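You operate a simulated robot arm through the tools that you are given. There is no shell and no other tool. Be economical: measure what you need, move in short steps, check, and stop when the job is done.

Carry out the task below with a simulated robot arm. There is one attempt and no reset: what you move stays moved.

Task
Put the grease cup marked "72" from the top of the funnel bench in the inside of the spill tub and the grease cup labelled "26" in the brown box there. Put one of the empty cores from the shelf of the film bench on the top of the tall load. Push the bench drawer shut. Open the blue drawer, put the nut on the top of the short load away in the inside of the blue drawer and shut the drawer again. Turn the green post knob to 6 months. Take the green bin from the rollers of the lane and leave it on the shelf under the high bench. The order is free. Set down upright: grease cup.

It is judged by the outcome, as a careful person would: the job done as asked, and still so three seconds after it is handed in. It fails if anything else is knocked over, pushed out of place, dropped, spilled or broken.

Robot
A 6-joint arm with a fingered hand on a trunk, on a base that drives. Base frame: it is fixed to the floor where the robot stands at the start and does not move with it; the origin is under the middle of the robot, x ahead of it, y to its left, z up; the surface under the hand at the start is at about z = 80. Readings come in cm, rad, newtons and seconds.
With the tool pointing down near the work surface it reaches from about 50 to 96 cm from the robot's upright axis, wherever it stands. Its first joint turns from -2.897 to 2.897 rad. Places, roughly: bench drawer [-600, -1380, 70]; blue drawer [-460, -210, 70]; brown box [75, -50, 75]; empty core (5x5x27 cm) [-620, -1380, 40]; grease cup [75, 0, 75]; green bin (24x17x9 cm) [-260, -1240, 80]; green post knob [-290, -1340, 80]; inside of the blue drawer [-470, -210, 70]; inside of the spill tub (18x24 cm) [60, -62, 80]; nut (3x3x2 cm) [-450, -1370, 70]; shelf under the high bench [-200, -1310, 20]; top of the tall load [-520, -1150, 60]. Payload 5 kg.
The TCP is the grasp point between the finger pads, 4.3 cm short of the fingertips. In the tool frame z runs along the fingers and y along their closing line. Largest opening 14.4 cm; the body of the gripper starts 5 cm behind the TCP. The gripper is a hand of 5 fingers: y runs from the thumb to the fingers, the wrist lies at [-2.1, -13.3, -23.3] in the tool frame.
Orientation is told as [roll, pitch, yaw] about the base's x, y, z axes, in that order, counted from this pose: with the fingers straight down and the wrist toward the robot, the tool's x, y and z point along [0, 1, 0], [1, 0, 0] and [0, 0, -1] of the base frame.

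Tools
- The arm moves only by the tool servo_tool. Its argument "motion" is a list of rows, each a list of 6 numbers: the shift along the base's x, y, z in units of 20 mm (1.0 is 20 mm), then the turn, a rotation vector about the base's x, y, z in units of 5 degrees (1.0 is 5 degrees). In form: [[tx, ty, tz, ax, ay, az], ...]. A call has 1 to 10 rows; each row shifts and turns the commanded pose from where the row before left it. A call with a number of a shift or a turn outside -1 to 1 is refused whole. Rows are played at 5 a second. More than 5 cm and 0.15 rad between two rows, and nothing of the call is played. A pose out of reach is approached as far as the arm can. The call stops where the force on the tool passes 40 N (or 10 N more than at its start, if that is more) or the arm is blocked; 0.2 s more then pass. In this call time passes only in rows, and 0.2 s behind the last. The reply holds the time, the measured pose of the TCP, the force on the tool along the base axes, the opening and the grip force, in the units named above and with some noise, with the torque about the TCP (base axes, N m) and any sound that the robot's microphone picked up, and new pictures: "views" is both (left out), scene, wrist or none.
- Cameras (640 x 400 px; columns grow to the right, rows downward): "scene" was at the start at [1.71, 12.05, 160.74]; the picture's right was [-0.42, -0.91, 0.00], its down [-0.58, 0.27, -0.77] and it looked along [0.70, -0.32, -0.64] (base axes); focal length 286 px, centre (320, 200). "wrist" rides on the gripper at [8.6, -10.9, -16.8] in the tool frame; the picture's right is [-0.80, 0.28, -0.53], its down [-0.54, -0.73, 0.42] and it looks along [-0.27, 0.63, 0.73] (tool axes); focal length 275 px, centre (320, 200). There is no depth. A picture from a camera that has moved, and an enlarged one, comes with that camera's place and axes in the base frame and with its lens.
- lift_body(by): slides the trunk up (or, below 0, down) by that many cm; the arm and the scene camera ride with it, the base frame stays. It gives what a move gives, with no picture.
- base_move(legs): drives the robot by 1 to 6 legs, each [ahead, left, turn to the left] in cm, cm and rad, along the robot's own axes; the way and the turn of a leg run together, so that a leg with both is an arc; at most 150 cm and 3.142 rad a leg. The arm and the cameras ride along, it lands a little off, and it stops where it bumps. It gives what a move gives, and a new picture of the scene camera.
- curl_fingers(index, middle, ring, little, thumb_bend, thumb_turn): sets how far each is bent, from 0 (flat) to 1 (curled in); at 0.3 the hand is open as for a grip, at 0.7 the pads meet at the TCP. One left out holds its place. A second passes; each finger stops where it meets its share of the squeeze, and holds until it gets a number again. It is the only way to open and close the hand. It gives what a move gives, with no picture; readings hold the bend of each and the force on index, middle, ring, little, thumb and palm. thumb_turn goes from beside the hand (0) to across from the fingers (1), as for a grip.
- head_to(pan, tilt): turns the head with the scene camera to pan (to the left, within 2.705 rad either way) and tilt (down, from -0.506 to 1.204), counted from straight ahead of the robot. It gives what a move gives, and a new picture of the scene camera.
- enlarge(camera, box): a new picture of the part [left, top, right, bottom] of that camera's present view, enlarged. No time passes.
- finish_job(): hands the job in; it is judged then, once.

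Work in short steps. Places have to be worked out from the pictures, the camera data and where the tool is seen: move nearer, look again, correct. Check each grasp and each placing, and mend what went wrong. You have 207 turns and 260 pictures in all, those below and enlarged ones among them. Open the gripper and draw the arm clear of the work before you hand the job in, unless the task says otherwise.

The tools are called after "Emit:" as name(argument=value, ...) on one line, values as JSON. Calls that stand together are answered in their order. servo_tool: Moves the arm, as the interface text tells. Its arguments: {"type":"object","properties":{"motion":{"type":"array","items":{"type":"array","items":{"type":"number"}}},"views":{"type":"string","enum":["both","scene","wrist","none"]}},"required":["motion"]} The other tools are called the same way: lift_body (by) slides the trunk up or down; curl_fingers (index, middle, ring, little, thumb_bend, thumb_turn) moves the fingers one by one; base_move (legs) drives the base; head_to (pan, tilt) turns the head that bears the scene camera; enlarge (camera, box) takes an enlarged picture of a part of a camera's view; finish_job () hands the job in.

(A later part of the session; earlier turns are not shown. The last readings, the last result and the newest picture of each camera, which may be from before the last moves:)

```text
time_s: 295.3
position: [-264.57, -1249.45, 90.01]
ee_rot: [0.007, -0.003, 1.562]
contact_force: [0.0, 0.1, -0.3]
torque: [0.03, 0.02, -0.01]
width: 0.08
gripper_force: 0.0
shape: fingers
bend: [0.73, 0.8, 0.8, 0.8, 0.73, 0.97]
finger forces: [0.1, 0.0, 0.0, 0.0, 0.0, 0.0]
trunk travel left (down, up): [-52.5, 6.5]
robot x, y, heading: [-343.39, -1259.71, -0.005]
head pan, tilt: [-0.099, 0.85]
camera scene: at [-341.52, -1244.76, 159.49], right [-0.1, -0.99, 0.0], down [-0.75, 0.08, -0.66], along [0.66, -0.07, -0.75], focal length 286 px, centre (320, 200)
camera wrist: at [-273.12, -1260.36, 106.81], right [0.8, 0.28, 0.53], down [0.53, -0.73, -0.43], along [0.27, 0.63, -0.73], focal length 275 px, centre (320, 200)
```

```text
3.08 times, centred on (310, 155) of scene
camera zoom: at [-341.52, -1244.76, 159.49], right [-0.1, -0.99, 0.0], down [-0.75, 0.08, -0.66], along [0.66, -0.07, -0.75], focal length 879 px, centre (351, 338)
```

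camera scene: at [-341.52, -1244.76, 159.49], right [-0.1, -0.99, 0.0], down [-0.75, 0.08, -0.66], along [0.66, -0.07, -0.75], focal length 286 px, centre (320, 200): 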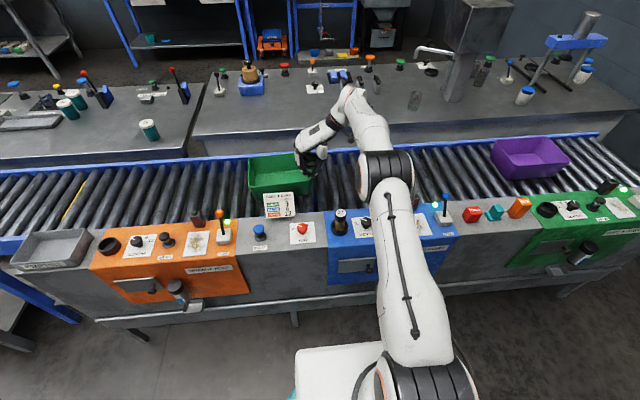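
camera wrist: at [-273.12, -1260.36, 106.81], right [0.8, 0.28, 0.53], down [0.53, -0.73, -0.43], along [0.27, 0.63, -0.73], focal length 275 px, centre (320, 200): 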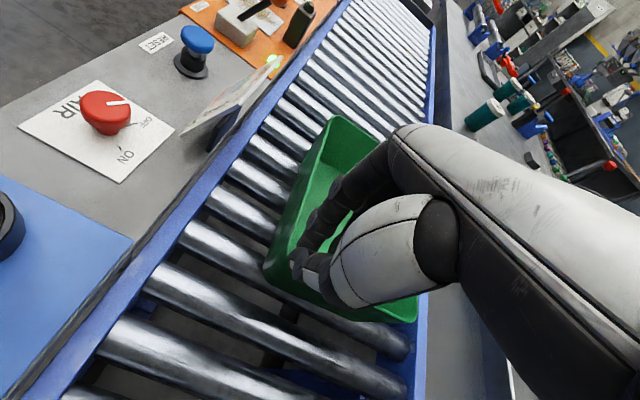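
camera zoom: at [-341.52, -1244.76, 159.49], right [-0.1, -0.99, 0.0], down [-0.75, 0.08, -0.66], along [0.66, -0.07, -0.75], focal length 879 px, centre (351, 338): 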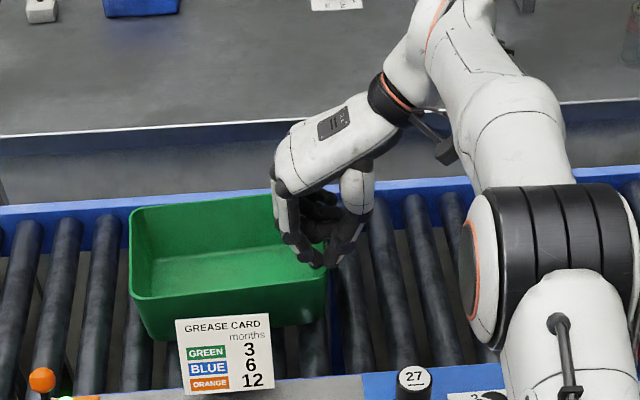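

The pads closed on nothing and the bin slid ~2 cm, so the thumb landed on or inside the rim. I open, rise and re-measure.

Emit:
servo_tool(motion=[[0, 0, 1, 0, 0, 0], [0, 0, 1, 0, 0, 0], [0, 0, 1, 0, 0, 0], [0, 0, 1, 0, 0, 0], [0, 0, 1, 0, 0, 0]], views="none")

Emit:
curl_fingers(index=0.44, middle=0.44, ring=0.44, little=0.44, thumb_bend=0.44)

Emit:
servo_tool(motion=[[0, -1, 0, 0, 0, 0], [0, -1, 0, 0, 0, 0]])

Emit:
enlarge(camera="scene", box=[220, 90, 400, 220])

```text
time_s: 296.5
position: [-264.67, -1249.53, 99.91]
ee_rot: [0.006, -0.004, 1.562]
contact_force: [-0.8, 0.6, -0.3]
torque: [0.06, -0.02, 0.0]
width: 0.07
gripper_force: 0.1
shape: fingers
bend: [0.73, 0.8, 0.8, 0.8, 0.73, 0.97]
finger forces: [0.1, 0.0, 0.1, 0.1, 0.1, 0.0]
trunk travel left (down, up): [-52.5, 6.5]
robot x, y, heading: [-343.48, -1259.64, -0.003]
head pan, tilt: [-0.099, 0.85]
```

```text
time_s: 297.5
position: [-264.77, -1249.49, 99.99]
ee_rot: [0.006, -0.003, 1.562]
contact_force: [0.1, 0.7, 0.1]
torque: [0.0, -0.02, -0.03]
width: 9.98
gripper_force: 0.1
shape: fingers
bend: [0.44, 0.44, 0.44, 0.44, 0.44, 0.97]
finger forces: [0.0, 0.1, 0.1, 0.1, 0.1, 0.1]
trunk travel left (down, up): [-52.5, 6.5]
robot x, y, heading: [-342.9, -1258.92, -0.0]
head pan, tilt: [-0.099, 0.85]
```

```text
time_s: 298.1
position: [-264.69, -1253.45, 100.03]
ee_rot: [0.007, -0.004, 1.561]
contact_force: [0.2, 0.0, -0.2]
torque: [-0.02, 0.01, 0.01]
width: 9.97
gripper_force: 0.1
shape: fingers
bend: [0.44, 0.44, 0.44, 0.44, 0.44, 0.97]
finger forces: [0.0, 0.0, 0.0, 0.0, 0.0, 0.0]
trunk travel left (down, up): [-52.5, 6.5]
robot x, y, heading: [-343.1, -1259.75, -0.003]
head pan, tilt: [-0.099, 0.85]
camera scene: at [-341.52, -1244.8, 159.49], right [-0.1, -0.99, 0.0], down [-0.75, 0.08, -0.66], along [0.66, -0.07, -0.75], focal length 286 px, centre (320, 200)
camera wrist: at [-273.13, -1264.42, 116.76], right [0.8, 0.27, 0.53], down [0.53, -0.73, -0.43], along [0.27, 0.63, -0.73], focal length 275 px, centre (320, 200)
```

scene: 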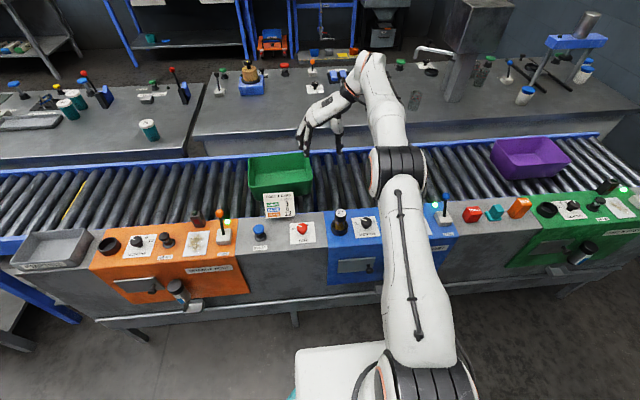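
wrist: 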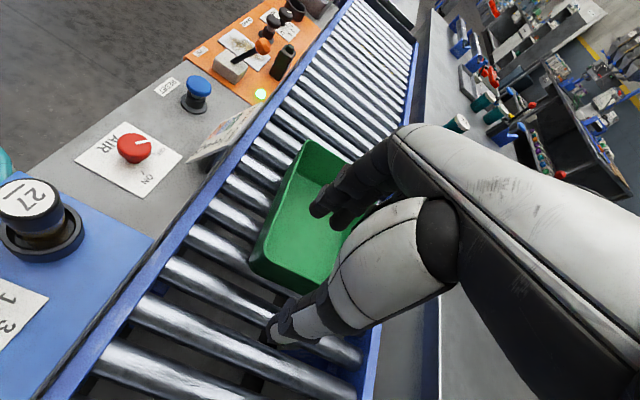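

```text
3.08 times, centred on (310, 155) of scene
camera zoom: at [-341.52, -1244.8, 159.49], right [-0.1, -0.99, 0.0], down [-0.75, 0.08, -0.66], along [0.66, -0.07, -0.75], focal length 879 px, centre (351, 338)
```

zoom: 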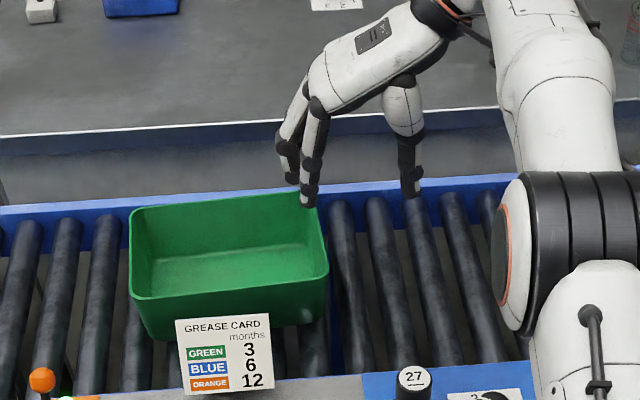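

The rim is lower than I assumed (z ≈ 85.5), and the index probably touched the near corner. The wall is now at y ≈ -1249.7, x -267..-250.5. I nudge the base 4 cm nearer and regrip at x ≈ -260, lower.

Emit:
base_move(legs=[[4, 0, 0]])

Emit:
servo_tool(motion=[[0, 0.9, 0, 0, 0, 0], [0.1, 0.9, 0, 0, 0, 0]])

Emit:
enlarge(camera="wrist", box=[200, 120, 440, 360])

```text
time_s: 299.0
position: [-260.53, -1253.45, 99.94]
ee_rot: [0.008, -0.001, 1.562]
contact_force: [-0.5, 0.9, -0.3]
torque: [0.0, 0.01, 0.0]
width: 9.98
gripper_force: 0.0
shape: fingers
bend: [0.44, 0.44, 0.44, 0.44, 0.44, 0.97]
finger forces: [0.0, 0.0, 0.0, 0.1, 0.1, 0.0]
trunk travel left (down, up): [-52.5, 6.5]
robot x, y, heading: [-339.26, -1259.59, 0.002]
head pan, tilt: [-0.099, 0.85]
camera scene: at [-337.43, -1244.77, 159.48], right [-0.1, -0.99, 0.0], down [-0.75, 0.08, -0.66], along [0.66, -0.07, -0.75], focal length 286 px, centre (320, 200)
```

scene: 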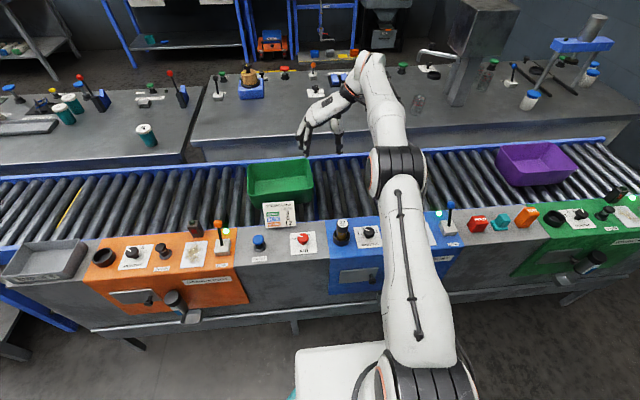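

```text
time_s: 299.6
position: [-260.36, -1249.82, 99.83]
ee_rot: [0.007, -0.003, 1.562]
contact_force: [0.3, -0.2, 0.4]
torque: [0.01, -0.01, 0.0]
width: 9.99
gripper_force: 0.1
shape: fingers
bend: [0.44, 0.44, 0.44, 0.44, 0.44, 0.97]
finger forces: [0.0, 0.1, 0.0, 0.0, 0.0, 0.0]
trunk travel left (down, up): [-52.5, 6.5]
robot x, y, heading: [-339.06, -1259.72, -0.003]
head pan, tilt: [-0.099, 0.85]
camera scene: at [-337.48, -1244.74, 159.48], right [-0.1, -0.99, 0.0], down [-0.75, 0.08, -0.66], along [0.66, -0.07, -0.75], focal length 286 px, centre (320, 200)
camera wrist: at [-268.89, -1260.73, 116.67], right [0.8, 0.28, 0.53], down [0.53, -0.73, -0.43], along [0.27, 0.63, -0.73], focal length 275 px, centre (320, 200)
```

scene: 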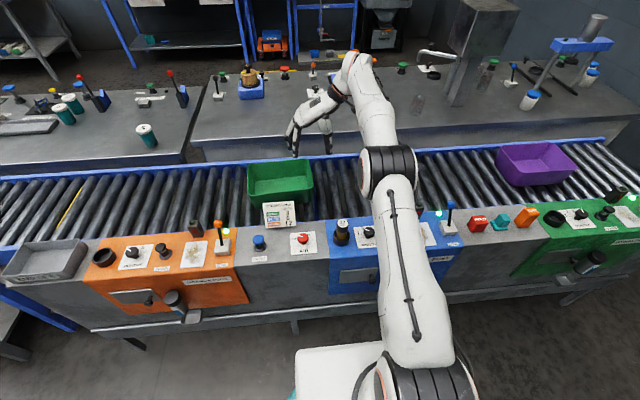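
wrist: 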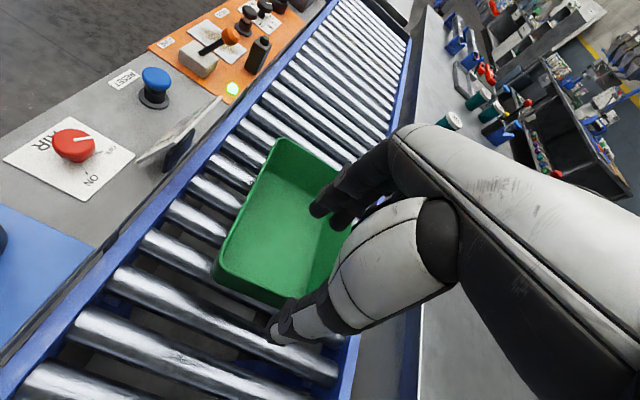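

```text
1.67 times, centred on (320, 240) of wrist
camera zoom: at [-268.89, -1260.73, 116.67], right [0.8, 0.28, 0.53], down [0.53, -0.73, -0.43], along [0.27, 0.63, -0.73], focal length 459 px, centre (320, 133)
```

zoom: 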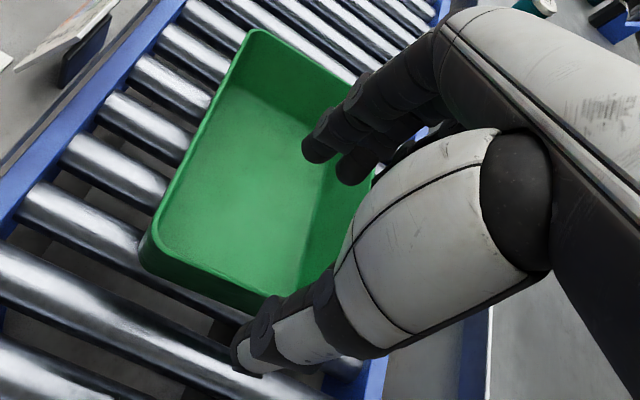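

Wall at y ≈ -1250 directly below the TCP. Descend to z ≈ 84.

Emit:
servo_tool(motion=[[0, 0, -1, 0, 0, 0], [0, 0, -1, 0, 0, 0], [0, 0, -1, 0, 0, 0], [0, 0, -1, 0, 0, 0], [0, 0, -1, 0, 0, 0], [0, 0, -1, 0, 0, 0], [0, 0, -1, 0, 0, 0], [0, 0, -0.8, 0, 0, 0]])

Emit:
enlarge(camera="wrist", box=[200, 120, 440, 360])

```text
time_s: 301.4
position: [-260.37, -1249.81, 84.47]
ee_rot: [0.007, -0.003, 1.562]
contact_force: [0.3, 0.3, -0.5]
torque: [0.0, -0.02, 0.01]
width: 9.96
gripper_force: 0.0
shape: fingers
bend: [0.44, 0.44, 0.44, 0.44, 0.44, 0.97]
finger forces: [0.0, 0.1, 0.1, 0.0, 0.1, 0.0]
trunk travel left (down, up): [-52.5, 6.5]
robot x, y, heading: [-339.4, -1259.44, 0.004]
head pan, tilt: [-0.099, 0.85]
camera scene: at [-337.48, -1244.77, 159.49], right [-0.1, -0.99, 0.0], down [-0.75, 0.08, -0.66], along [0.66, -0.07, -0.75], focal length 286 px, centre (320, 200)
camera wrist: at [-268.88, -1260.75, 101.13], right [0.8, 0.27, 0.53], down [0.53, -0.73, -0.43], along [0.27, 0.63, -0.73], focal length 275 px, centre (320, 200)
```

scene: 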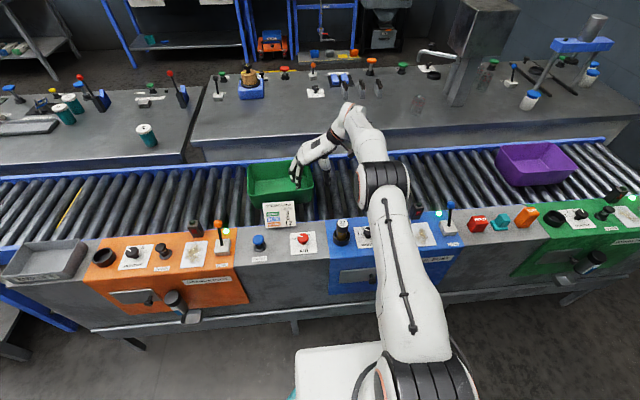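
wrist: 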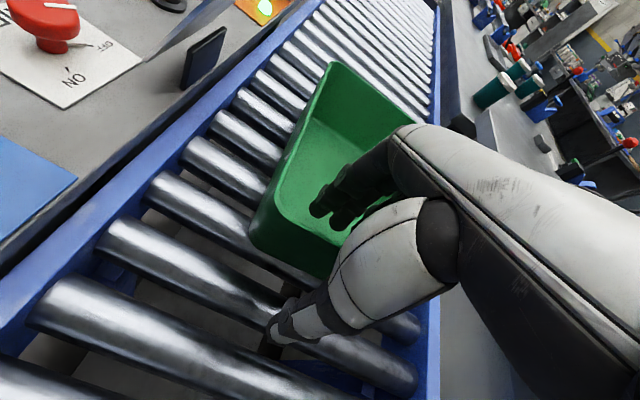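

```text
1.67 times, centred on (320, 240) of wrist
camera zoom: at [-268.88, -1260.75, 101.13], right [0.8, 0.27, 0.53], down [0.53, -0.73, -0.43], along [0.27, 0.63, -0.73], focal length 459 px, centre (320, 133)
```

zoom: 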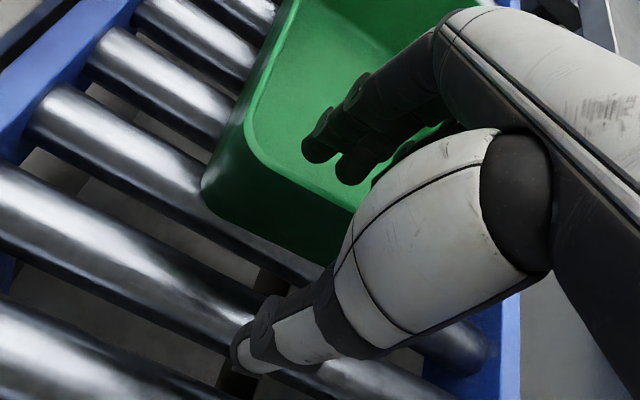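

Thumb outside, fingers inside. Close firmly.

Emit:
curl_fingers(index=0.8, middle=0.8, ring=0.8, little=0.8, thumb_bend=0.78)

Emit:
servo_tool(motion=[[0, 0, 0.5, 0, 0, 0], [0, 0, 0.5, 0, 0, 0], [0, 0, 0.5, 0, 0, 0]])

Emit:
enlarge(camera="scene", box=[220, 90, 400, 220])

```text
time_s: 302.4
position: [-260.36, -1249.86, 84.37]
ee_rot: [0.007, -0.002, 1.561]
contact_force: [-1.4, 0.3, -1.9]
torque: [-0.06, 0.06, 0.23]
width: 0.48
gripper_force: 18.8
shape: fingers
bend: [0.73, 0.77, 0.8, 0.8, 0.72, 0.96]
finger forces: [7.8, 10.5, 0.0, 0.0, 19.4, 0.0]
trunk travel left (down, up): [-52.5, 6.5]
robot x, y, heading: [-339.07, -1259.48, -0.004]
head pan, tilt: [-0.099, 0.85]
```

```text
time_s: 303.2
position: [-260.51, -1249.92, 87.39]
ee_rot: [0.009, -0.003, 1.56]
contact_force: [-1.9, -0.3, -1.7]
torque: [-0.11, 0.15, 0.19]
width: 0.5
gripper_force: 18.3
shape: fingers
bend: [0.73, 0.77, 0.8, 0.8, 0.72, 0.95]
finger forces: [8.0, 9.6, 0.0, 0.0, 19.5, 0.0]
trunk travel left (down, up): [-52.5, 6.5]
robot x, y, heading: [-339.2, -1259.44, 0.002]
head pan, tilt: [-0.099, 0.85]
camera scene: at [-337.5, -1244.77, 159.49], right [-0.1, -0.99, 0.0], down [-0.75, 0.08, -0.66], along [0.66, -0.07, -0.75], focal length 286 px, centre (320, 200)
camera wrist: at [-268.93, -1260.8, 104.16], right [0.8, 0.27, 0.53], down [0.53, -0.73, -0.43], along [0.27, 0.63, -0.73], focal length 275 px, centre (320, 200)
```

scene: 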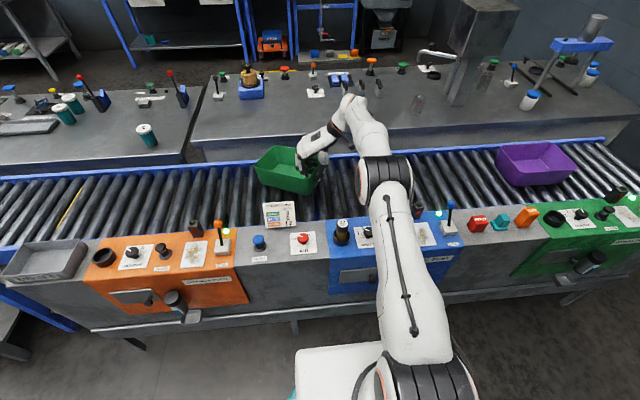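
wrist: 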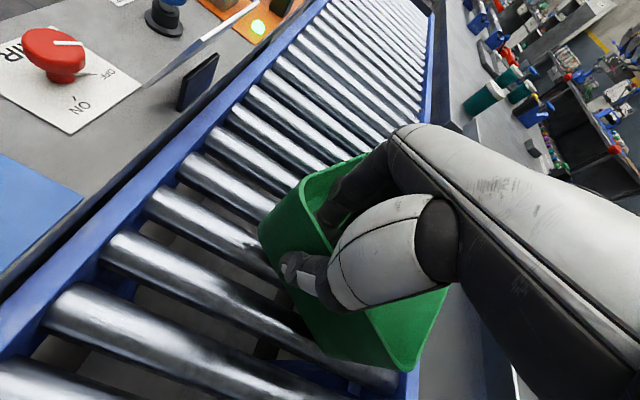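

```text
3.08 times, centred on (310, 155) of scene
camera zoom: at [-337.5, -1244.77, 159.49], right [-0.1, -0.99, 0.0], down [-0.75, 0.08, -0.66], along [0.66, -0.07, -0.75], focal length 879 px, centre (351, 338)
```

zoom: 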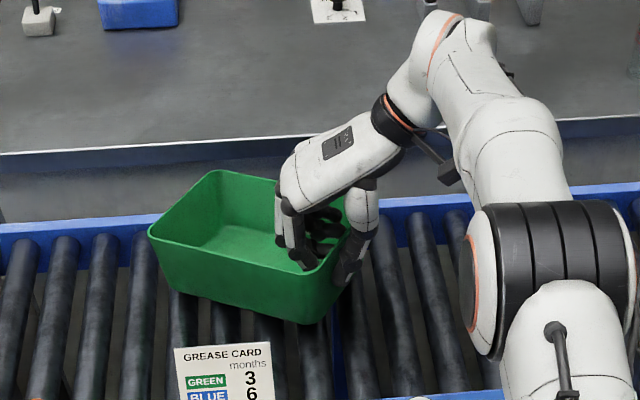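

It holds, with the bin yawed a bit. Lift higher and check how it hangs.

Emit:
servo_tool(motion=[[0, 0, 0.7, 0, 0, 0], [0, 0, 0.7, 0, 0, 0], [0, 0, 0.7, 0, 0, 0], [0, 0, 0.7, 0, 0, 0], [0, 0, 0.7, 0, 0, 0], [0, 0, 0.7, 0, 0, 0], [0, 0, 0.7, 0, 0, 0], [0, 0, 0.7, 0, 0, 0], [0, 0, 0.7, 0, 0, 0], [0, 0, 0.7, 0, 0, 0]])

Emit:
enlarge(camera="scene", box=[220, 90, 400, 220])

```text
time_s: 305.4
position: [-260.48, -1250.02, 101.28]
ee_rot: [0.008, -0.003, 1.562]
contact_force: [0.4, 0.1, -3.2]
torque: [-0.13, 0.23, -0.02]
width: 0.63
gripper_force: 20.6
shape: fingers
bend: [0.73, 0.79, 0.8, 0.8, 0.73, 0.94]
finger forces: [13.5, 7.4, 0.1, 0.0, 20.1, 0.1]
trunk travel left (down, up): [-52.5, 6.5]
robot x, y, heading: [-339.51, -1259.47, -0.005]
head pan, tilt: [-0.099, 0.85]
camera scene: at [-337.48, -1244.77, 159.49], right [-0.1, -0.99, 0.0], down [-0.75, 0.08, -0.66], along [0.66, -0.07, -0.75], focal length 286 px, centre (320, 200)
camera wrist: at [-268.88, -1260.84, 118.17], right [0.8, 0.27, 0.53], down [0.53, -0.73, -0.43], along [0.27, 0.63, -0.73], focal length 275 px, centre (320, 200)
```

scene: 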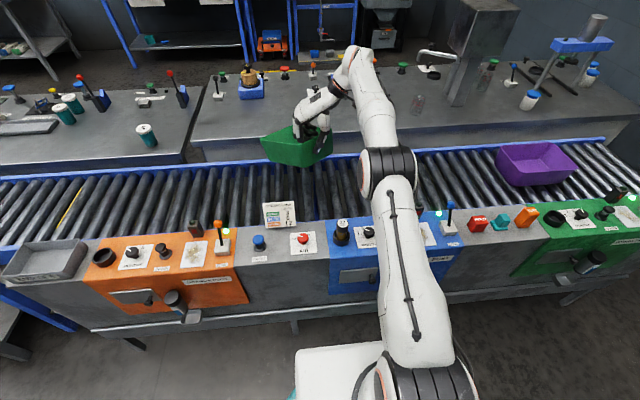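
wrist: 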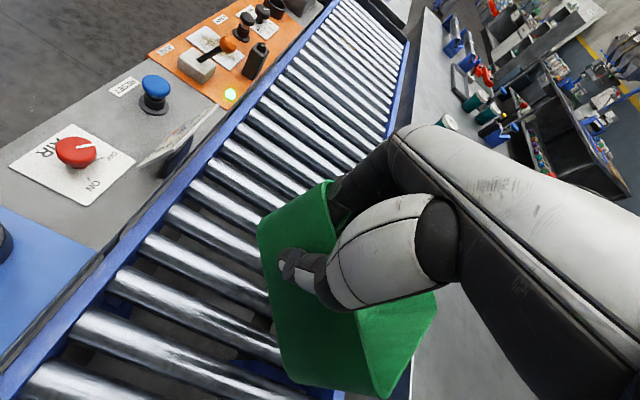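

```text
3.08 times, centred on (310, 155) of scene
camera zoom: at [-337.48, -1244.77, 159.49], right [-0.1, -0.99, 0.0], down [-0.75, 0.08, -0.66], along [0.66, -0.07, -0.75], focal length 879 px, centre (351, 338)
```

zoom: 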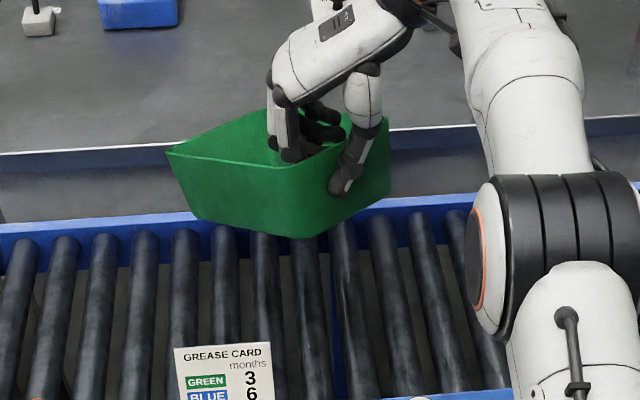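

The bin hangs level, held at ~20 N, weight ~3 N. I raise it further to clear the panel levers, then back off.

Emit:
servo_tool(motion=[[-0.2, 0, 0.7, 0, 0, 0], [-0.2, 0, 0.7, 0, 0, 0], [-0.2, 0, 0.7, 0, 0, 0], [-0.2, 0, 0.7, 0, 0, 0], [-0.2, 0, 0.7, 0, 0, 0], [-0.2, 0, 0.7, 0, 0, 0], [-0.2, 0, 0.7, 0, 0, 0], [-0.2, 0, 0.7, 0, 0, 0], [-0.2, 0, 0.7, 0, 0, 0], [-0.2, 0, 0.7, 0, 0, 0]])

Emit:
lift_body(by=6)

```text
time_s: 307.6
position: [-264.41, -1249.84, 115.35]
ee_rot: [0.007, -0.002, 1.562]
contact_force: [-0.3, 0.1, -3.1]
torque: [-0.13, 0.24, 0.0]
width: 0.67
gripper_force: 20.4
shape: fingers
bend: [0.73, 0.79, 0.8, 0.8, 0.73, 0.94]
finger forces: [13.6, 7.1, 0.0, 0.0, 19.9, 0.0]
trunk travel left (down, up): [-52.5, 6.5]
robot x, y, heading: [-339.5, -1259.84, -0.005]
head pan, tilt: [-0.099, 0.85]
camera scene: at [-337.49, -1244.77, 159.49], right [-0.1, -0.99, 0.0], down [-0.75, 0.08, -0.66], along [0.66, -0.07, -0.75], focal length 286 px, centre (320, 200)
camera wrist: at [-272.94, -1260.78, 132.17], right [0.8, 0.27, 0.53], down [0.53, -0.73, -0.43], along [0.27, 0.63, -0.73], focal length 275 px, centre (320, 200)
```

scene: 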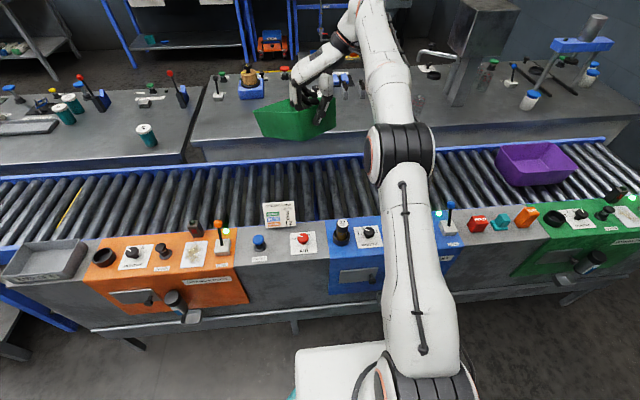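
wrist: 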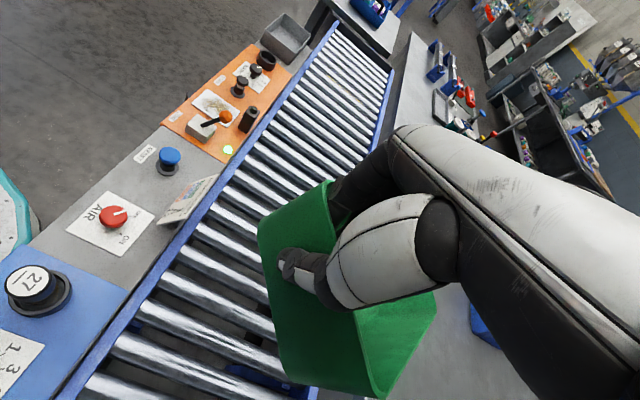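

```text
time_s: 308.6
position: [-264.42, -1249.94, 121.3]
ee_rot: [0.009, -0.004, 1.562]
contact_force: [0.5, 0.3, -3.1]
torque: [-0.15, 0.24, 0.0]
width: 0.68
gripper_force: 20.1
shape: fingers
bend: [0.73, 0.79, 0.8, 0.8, 0.73, 0.94]
finger forces: [13.6, 7.0, 0.0, 0.0, 19.5, 0.0]
trunk travel left (down, up): [-58.5, 0.5]
robot x, y, heading: [-339.38, -1259.62, -0.005]
head pan, tilt: [-0.099, 0.85]
```

Stable hold. I back the base off, then retract the arm and yaw the hand back so the bin points ahead.

Emit:
base_move(legs=[[-22, 0, 0]])

Emit:
servo_tool(motion=[[-0.8, 0, 0, 0, 0, -0.9], [-0.8, 0, 0, 0, 0, -0.9], [-0.8, 0, 0, 0, 0, -0.9], [-0.8, 0, 0, 0, 0, -0.9], [-0.8, 0, 0, 0, 0, -0.9], [-0.8, -0.3, 0, 0, 0, -0.9], [-0.8, -0.3, 0, 0, 0, -0.9], [-0.8, -0.3, 0, 0, 0, -0.9], [-0.8, -0.3, 0, 0, 0, -0.9], [-0.8, -0.3, 0, 0, 0, -0.9]], views="none")

Emit:
servo_tool(motion=[[-0.2, -0.8, 0, 0, 0, -0.9], [-0.2, -0.8, 0, 0, 0, -0.9], [-0.2, -0.8, 0, 0, 0, -0.9], [-0.2, -0.8, 0, 0, 0, -0.9], [-0.2, -0.8, 0, 0, 0, -0.9], [0, -0.8, 0, 0, 0, -0.9], [0, -0.8, 0, 0, 0, -0.9], [0, -0.8, 0, 0, 0, -0.9], [0, -0.8, 0, 0, 0, -0.9], [0, -0.8, 0, 0, 0, -0.9]])

```text
time_s: 310.2
position: [-286.52, -1249.91, 121.35]
ee_rot: [0.007, -0.003, 1.561]
contact_force: [-0.6, -0.3, -1.3]
torque: [-0.1, 0.16, -0.01]
width: 0.66
gripper_force: 19.9
shape: fingers
bend: [0.73, 0.79, 0.8, 0.8, 0.73, 0.94]
finger forces: [13.5, 6.6, 0.0, 0.0, 19.3, 0.0]
trunk travel left (down, up): [-58.5, 0.5]
robot x, y, heading: [-361.3, -1259.67, 0.002]
head pan, tilt: [-0.099, 0.85]
camera scene: at [-359.54, -1244.71, 165.49], right [-0.1, -0.99, 0.0], down [-0.75, 0.08, -0.66], along [0.66, -0.07, -0.75], focal length 286 px, centre (320, 200)
```

scene: 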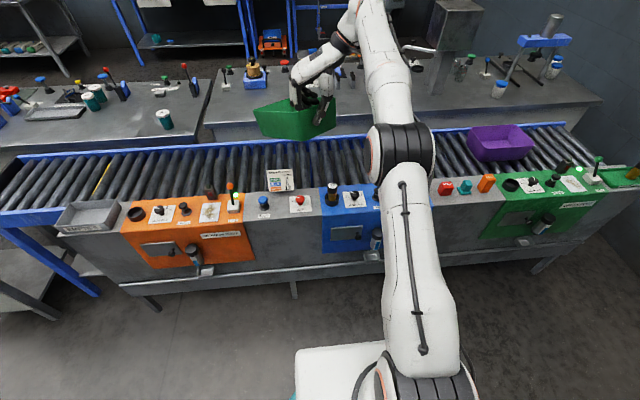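

```text
time_s: 312.4
position: [-302.36, -1252.88, 121.42]
ee_rot: [0.006, -0.003, 0.773]
contact_force: [0.0, 1.0, -2.4]
torque: [0.08, 0.23, 0.02]
width: 0.63
gripper_force: 19.3
shape: fingers
bend: [0.73, 0.79, 0.8, 0.8, 0.73, 0.94]
finger forces: [12.8, 7.3, 0.1, 0.0, 19.2, 0.1]
trunk travel left (down, up): [-58.5, 0.5]
robot x, y, heading: [-361.4, -1259.33, -0.001]
head pan, tilt: [-0.099, 0.85]
```

```text
time_s: 314.6
position: [-304.33, -1268.94, 121.32]
ee_rot: [0.007, -0.003, -0.013]
contact_force: [0.4, 0.6, -2.3]
torque: [0.24, 0.12, -0.03]
width: 0.63
gripper_force: 19.9
shape: fingers
bend: [0.73, 0.79, 0.8, 0.8, 0.73, 0.94]
finger forces: [13.1, 7.2, 0.1, 0.0, 19.5, 0.1]
trunk travel left (down, up): [-58.5, 0.5]
robot x, y, heading: [-361.33, -1259.67, -0.008]
head pan, tilt: [-0.099, 0.85]
camera scene: at [-359.48, -1244.73, 165.49], right [-0.1, -0.99, 0.0], down [-0.75, 0.08, -0.66], along [0.66, -0.07, -0.75], focal length 286 px, centre (320, 200)
camera wrist: at [-315.14, -1260.37, 138.13], right [0.27, -0.8, 0.53], down [-0.73, -0.53, -0.43], along [0.63, -0.27, -0.73], focal length 275 px, centre (320, 200)
```

scene: 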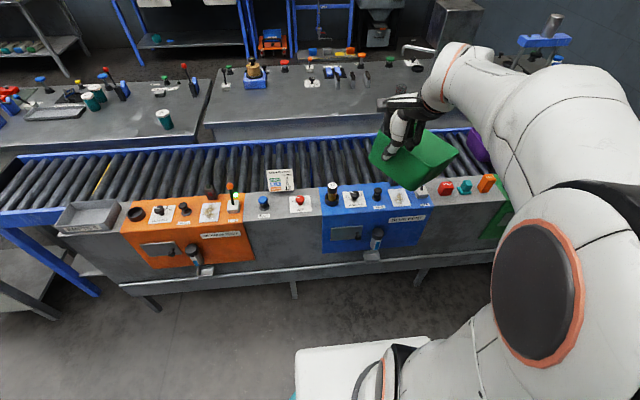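
wrist: 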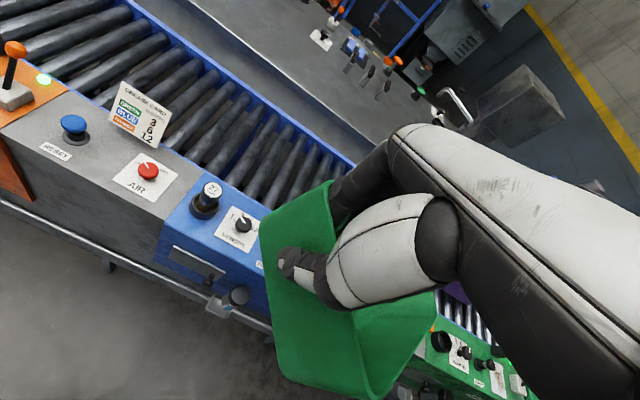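

Emit:
enlarge(camera="scene", box=[340, 80, 500, 210])

```text
3.08 times, centred on (420, 145) of scene
camera zoom: at [-359.48, -1244.73, 165.49], right [-0.1, -0.99, 0.0], down [-0.75, 0.08, -0.66], along [0.66, -0.07, -0.75], focal length 879 px, centre (12, 369)
```

zoom: 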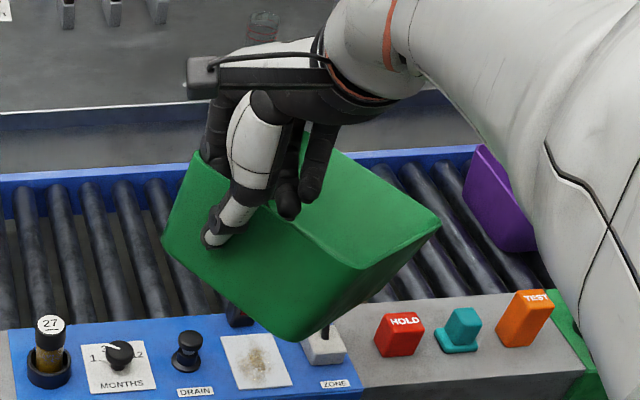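

The bin has rolled ~30° about the pinch (its weight hangs off-centre) but is held firmly. I retract a bit more and slide left along the corridor, over nothing tall.

Emit:
servo_tool(motion=[[-0.8, 0, 0, 0, 0, 0], [-0.8, 0, 0, 0, 0, 0], [-0.8, 0, 0, 0, 0, 0], [-0.8, 0, 0, 0, 0, 0], [-0.8, 0, 0, 0, 0, 0]], views="none")

Emit:
base_move(legs=[[-6, 135, 0], [0, 130, 0]])

```text
time_s: 315.9
position: [-312.53, -1268.95, 121.41]
ee_rot: [0.008, -0.003, -0.011]
contact_force: [-0.1, -1.1, -3.4]
torque: [0.25, 0.11, -0.02]
width: 0.6
gripper_force: 20.1
shape: fingers
bend: [0.73, 0.79, 0.8, 0.8, 0.73, 0.94]
finger forces: [13.4, 6.6, 0.0, 0.0, 19.2, 0.0]
trunk travel left (down, up): [-58.5, 0.5]
robot x, y, heading: [-361.15, -1259.5, -0.006]
head pan, tilt: [-0.099, 0.85]
```

```text
time_s: 328.8
position: [-316.75, -1002.09, 121.46]
ee_rot: [0.008, -0.002, -0.015]
contact_force: [-0.6, -0.5, -2.8]
torque: [0.22, 0.16, 0.0]
width: 0.61
gripper_force: 19.8
shape: fingers
bend: [0.73, 0.79, 0.8, 0.8, 0.73, 0.94]
finger forces: [13.6, 6.6, 0.0, 0.0, 19.5, 0.1]
trunk travel left (down, up): [-58.5, 0.5]
robot x, y, heading: [-365.35, -992.49, -0.004]
head pan, tilt: [-0.099, 0.85]
camera scene: at [-363.76, -977.74, 165.49], right [-0.11, -0.99, 0.0], down [-0.75, 0.08, -0.66], along [0.66, -0.07, -0.75], focal length 286 px, centre (320, 200)
```

scene: 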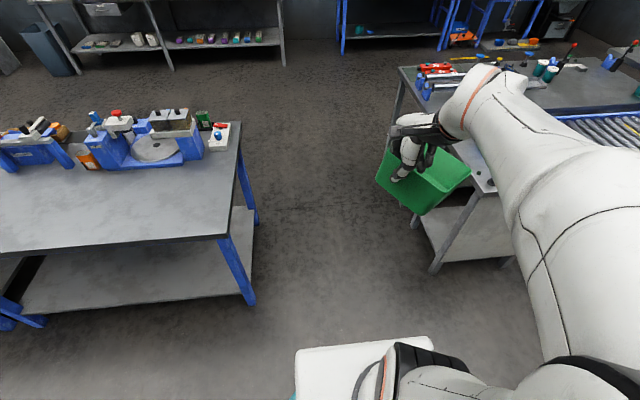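

Holding steady. Now forward through the gap to x ≈ -95, then slide right along the aisle toward the high bench.

Emit:
base_move(legs=[[140, 0, 0], [130, 0, 0], [0, -140, 0]])

```text
time_s: 348.5
position: [-52.44, -1148.78, 121.4]
ee_rot: [0.006, -0.003, -0.042]
contact_force: [-0.4, -0.6, -2.6]
torque: [0.26, 0.13, 0.01]
width: 0.62
gripper_force: 19.5
shape: fingers
bend: [0.73, 0.79, 0.8, 0.8, 0.73, 0.94]
finger forces: [13.6, 6.4, 0.0, 0.1, 19.2, 0.1]
trunk travel left (down, up): [-58.5, 0.5]
robot x, y, heading: [-100.82, -1137.9, -0.032]
head pan, tilt: [-0.099, 0.85]
camera scene: at [-98.68, -1123.21, 165.49], right [-0.13, -0.99, 0.0], down [-0.74, 0.1, -0.66], along [0.65, -0.09, -0.75], focal length 286 px, centre (320, 200)
```

scene: 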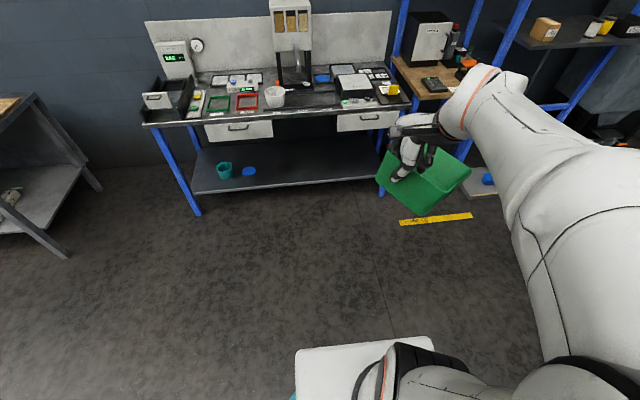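

Emit:
base_move(legs=[[4, -82, 0.03], [0, -80, 0], [0, 0, 1.571], [0, 0, 1.571]])

Emit:
head_to(pan=0.2, tilt=0.75)

```text
time_s: 364.4
position: [-146.8, -1290.63, 121.43]
ee_rot: [0.008, -0.003, 3.133]
contact_force: [0.5, 0.1, -3.2]
torque: [-0.25, -0.09, 0.03]
width: 0.53
gripper_force: 18.1
shape: fingers
bend: [0.73, 0.79, 0.8, 0.8, 0.73, 0.94]
finger forces: [12.6, 6.0, 0.0, 0.0, 17.6, 0.0]
trunk travel left (down, up): [-58.5, 0.5]
robot x, y, heading: [-97.92, -1300.12, 3.142]
head pan, tilt: [-0.099, 0.85]
camera scene: at [-99.78, -1314.71, 165.49], right [0.1, 0.99, 0.0], down [0.75, -0.08, -0.66], along [-0.66, 0.07, -0.75], focal length 286 px, centre (320, 200)
```

scene: 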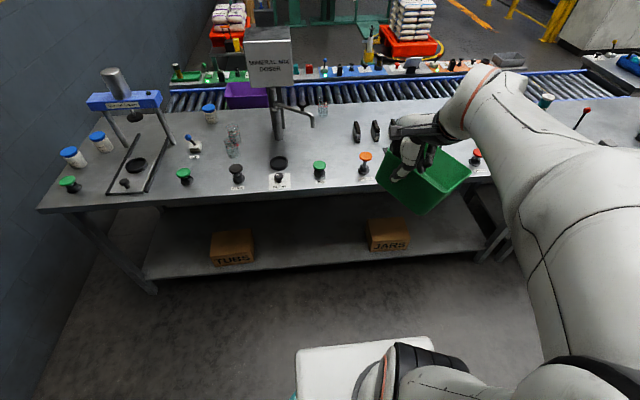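

```text
time_s: 365.2
position: [-146.8, -1290.51, 121.42]
ee_rot: [0.007, -0.002, 3.132]
contact_force: [0.0, 0.8, -2.6]
torque: [-0.25, -0.1, 0.05]
width: 0.55
gripper_force: 18.2
shape: fingers
bend: [0.73, 0.79, 0.8, 0.8, 0.73, 0.94]
finger forces: [12.7, 5.9, 0.1, 0.1, 17.8, 0.0]
trunk travel left (down, up): [-58.5, 0.5]
robot x, y, heading: [-97.8, -1299.9, 3.139]
head pan, tilt: [0.201, 0.75]
camera scene: at [-100.13, -1317.13, 166.29], right [-0.2, 0.98, 0.0], down [0.67, 0.13, -0.73], along [-0.72, -0.14, -0.68], focal length 286 px, centre (320, 200)
```

scene: 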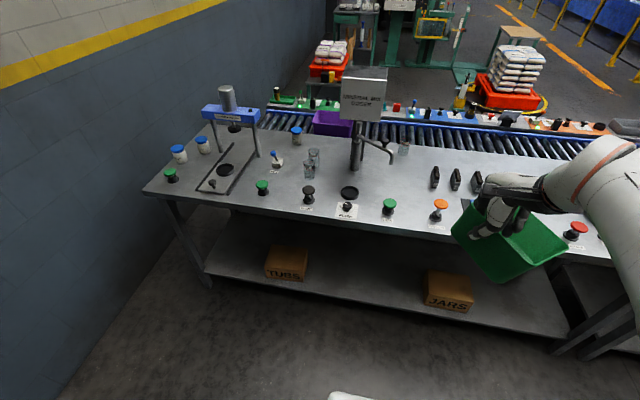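

The shelf (front x ≈ -180, z ≈ 20) has a free 67 cm gap between TUBS and JARS, centred at y ≈ -1310. I back off 10 cm, line up, and lower the trunk.

Emit:
base_move(legs=[[-12, 18, 0]])

Emit:
lift_body(by=-40)

Emit:
head_to(pan=-0.1, tilt=0.7)

```text
time_s: 366.9
position: [-134.75, -1308.98, 121.44]
ee_rot: [0.008, -0.004, 3.135]
contact_force: [0.3, 0.3, -2.6]
torque: [-0.2, -0.11, -0.02]
width: 0.55
gripper_force: 18.2
shape: fingers
bend: [0.73, 0.79, 0.8, 0.8, 0.73, 0.94]
finger forces: [12.7, 6.0, 0.0, 0.0, 17.9, 0.0]
trunk travel left (down, up): [-58.5, 0.5]
robot x, y, heading: [-86.08, -1317.96, 3.143]
head pan, tilt: [0.201, 0.75]
camera scene: at [-88.04, -1335.47, 166.28], right [-0.2, 0.98, 0.0], down [0.67, 0.14, -0.73], along [-0.72, -0.15, -0.68], focal length 286 px, centre (320, 200)
```

scene: 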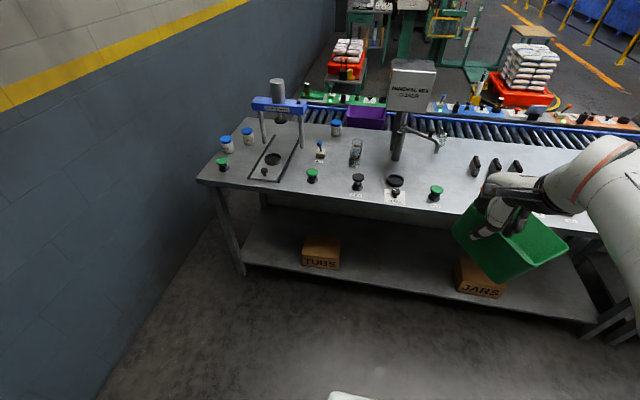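

```text
time_s: 370.7
position: [-134.77, -1308.94, 81.36]
ee_rot: [0.008, -0.002, 3.132]
contact_force: [0.5, 0.1, -3.6]
torque: [-0.21, -0.07, 0.0]
width: 0.52
gripper_force: 18.7
shape: fingers
bend: [0.73, 0.79, 0.8, 0.8, 0.73, 0.94]
finger forces: [12.9, 6.0, 0.0, 0.0, 18.2, 0.0]
trunk travel left (down, up): [-18.5, 40.5]
robot x, y, heading: [-86.11, -1318.0, 3.141]
head pan, tilt: [0.201, 0.75]
```

```text
time_s: 371.5
position: [-134.68, -1309.01, 81.32]
ee_rot: [0.008, -0.003, 3.134]
contact_force: [-0.6, -0.5, -2.8]
torque: [-0.24, -0.14, 0.0]
width: 0.53
gripper_force: 18.8
shape: fingers
bend: [0.73, 0.79, 0.8, 0.8, 0.73, 0.94]
finger forces: [12.8, 6.0, 0.1, 0.1, 18.1, 0.0]
trunk travel left (down, up): [-18.5, 40.5]
robot x, y, heading: [-86.11, -1318.0, 3.144]
head pan, tilt: [-0.099, 0.7]
camera scene: at [-88.42, -1332.91, 126.71], right [0.1, 1.0, 0.0], down [0.64, -0.06, -0.76], along [-0.76, 0.08, -0.64], focal length 286 px, centre (320, 200)
```

scene: 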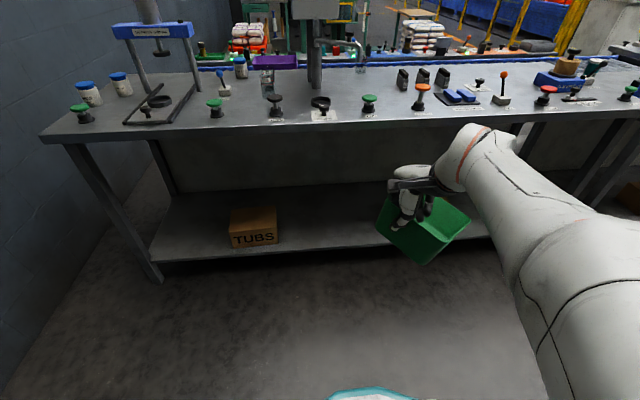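

Lower the trunk further.

Emit:
lift_body(by=-18)

Emit:
servo_tool(motion=[[0, 0, -0.8, 0, 0, 0], [0, 0, -0.8, 0, 0, 0], [0, 0, -0.8, 0, 0, 0], [0, 0, -0.8, 0, 0, 0], [0, 0, -0.8, 0, 0, 0], [0, 0, -0.8, 0, 0, 0], [0, 0, -0.8, 0, 0, 0]])

```text
time_s: 373.5
position: [-134.7, -1308.9, 63.28]
ee_rot: [0.006, -0.004, 3.135]
contact_force: [0.3, -0.1, -2.8]
torque: [-0.23, -0.1, 0.0]
width: 0.53
gripper_force: 19.1
shape: fingers
bend: [0.73, 0.79, 0.8, 0.8, 0.73, 0.94]
finger forces: [12.9, 6.0, 0.0, 0.0, 18.2, 0.0]
trunk travel left (down, up): [-0.5, 58.5]
robot x, y, heading: [-85.83, -1318.34, 3.141]
head pan, tilt: [-0.099, 0.7]
```

```text
time_s: 375.1
position: [-134.75, -1309.03, 52.2]
ee_rot: [0.006, -0.003, 3.136]
contact_force: [0.3, -0.1, -2.0]
torque: [-0.18, -0.12, -0.01]
width: 0.5
gripper_force: 17.9
shape: fingers
bend: [0.73, 0.79, 0.8, 0.8, 0.73, 0.94]
finger forces: [13.3, 5.4, 0.0, 0.0, 17.9, 0.1]
trunk travel left (down, up): [-0.5, 58.5]
robot x, y, heading: [-85.77, -1318.25, 3.14]
head pan, tilt: [-0.099, 0.7]
camera scene: at [-88.4, -1332.91, 108.72], right [0.1, 0.99, 0.0], down [0.64, -0.06, -0.76], along [-0.76, 0.08, -0.64], focal length 286 px, centre (320, 200)
camera wrist: at [-123.81, -1317.62, 68.95], right [-0.28, 0.8, 0.53], down [0.73, 0.53, -0.43], along [-0.63, 0.27, -0.73], focal length 275 px, centre (320, 200)
```

scene: 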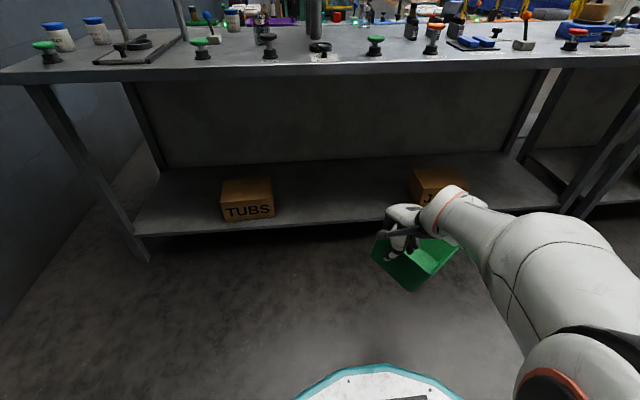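
wrist: 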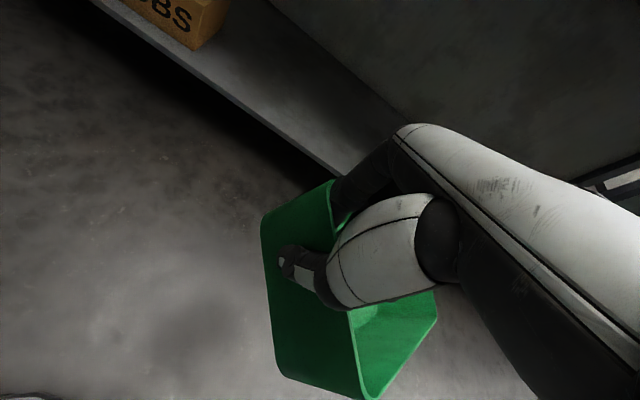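

Shelf edge is at x ≈ -178.6, z ≈ 22. The bin's +y side hangs low, so I roll the hand about +x by ~30° to level it.

Emit:
servo_tool(motion=[[0, 0, 0, 1, 0, 0], [0, 0, 0, 1, 0, 0], [0, 0, 0, 1, 0, 0], [0, 0, 0, 1, 0, 0], [0, 0, 0, 1, 0, 0], [0, 0, 0, 1, 0, 0]])

Emit:
enlarge(camera="scene", box=[340, 180, 500, 310])

```text
time_s: 376.5
position: [-134.82, -1308.95, 52.12]
ee_rot: [-0.517, -0.008, 3.137]
contact_force: [0.5, 0.8, -2.6]
torque: [-0.35, -0.14, -0.05]
width: 0.5
gripper_force: 20.0
shape: fingers
bend: [0.73, 0.79, 0.8, 0.8, 0.73, 0.94]
finger forces: [11.6, 7.7, 0.0, 0.0, 19.7, 0.0]
trunk travel left (down, up): [-0.5, 58.5]
robot x, y, heading: [-85.77, -1318.17, 3.138]
head pan, tilt: [-0.099, 0.7]
camera scene: at [-88.41, -1332.9, 108.72], right [0.1, 0.99, 0.0], down [0.64, -0.06, -0.76], along [-0.76, 0.08, -0.64], focal length 286 px, centre (320, 200)
camera wrist: at [-123.84, -1324.8, 62.46], right [-0.28, 0.43, 0.86], down [0.73, 0.68, -0.11], along [-0.63, 0.6, -0.5], focal length 275 px, centre (320, 200)
```

scene: 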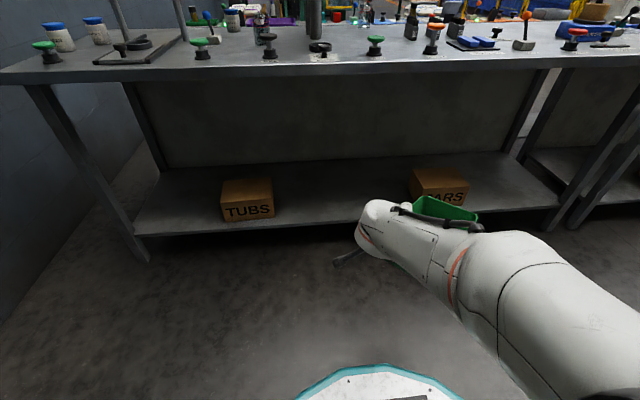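
wrist: 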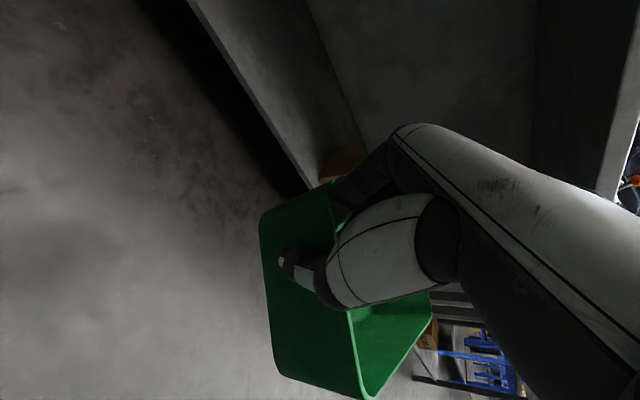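

```text
3.08 times, centred on (420, 245) of scene
camera zoom: at [-88.41, -1332.9, 108.72], right [0.1, 0.99, 0.0], down [0.64, -0.06, -0.76], along [-0.76, 0.08, -0.64], focal length 879 px, centre (12, 62)
```

zoom: 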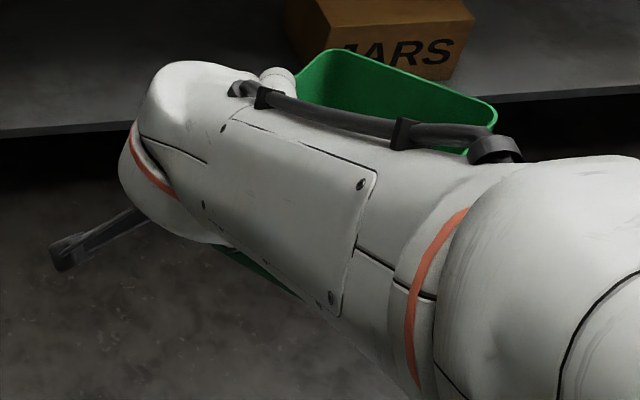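

Residual tilt is about 18° (rim line in the wrist view). I roll 15° more and recheck.

Emit:
servo_tool(motion=[[0, 0, 0, 1, 0, 0], [0, 0, 0, 1, 0, 0], [0, 0, 0, 1, 0, 0]])

```text
time_s: 377.3
position: [-134.8, -1308.96, 52.16]
ee_rot: [-0.779, -0.01, 3.137]
contact_force: [0.4, 0.4, -2.4]
torque: [-0.39, -0.11, -0.03]
width: 0.51
gripper_force: 19.6
shape: fingers
bend: [0.73, 0.79, 0.8, 0.8, 0.73, 0.94]
finger forces: [10.8, 8.3, 0.0, 0.0, 20.1, 0.0]
trunk travel left (down, up): [-0.5, 58.5]
robot x, y, heading: [-85.83, -1318.48, 3.139]
head pan, tilt: [-0.099, 0.7]
camera scene: at [-88.41, -1332.9, 108.72], right [0.1, 0.99, 0.0], down [0.64, -0.06, -0.76], along [-0.76, 0.08, -0.64], focal length 286 px, centre (320, 200)
camera wrist: at [-123.88, -1326.93, 57.99], right [-0.28, 0.19, 0.94], down [0.73, 0.68, 0.07], along [-0.63, 0.71, -0.33], focal length 275 px, centre (320, 200)
```

scene: 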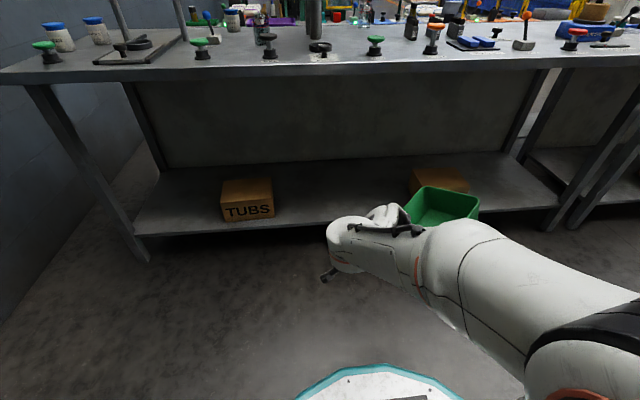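
wrist: 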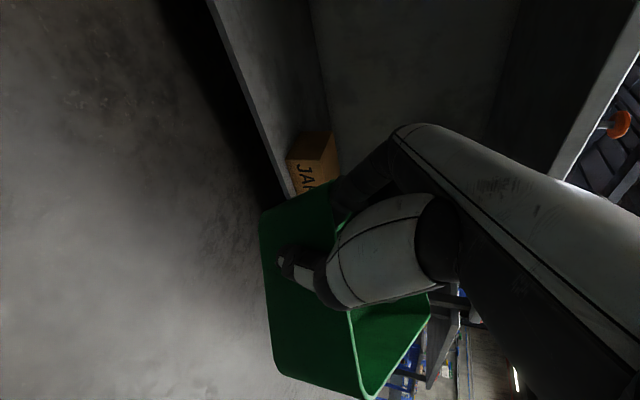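

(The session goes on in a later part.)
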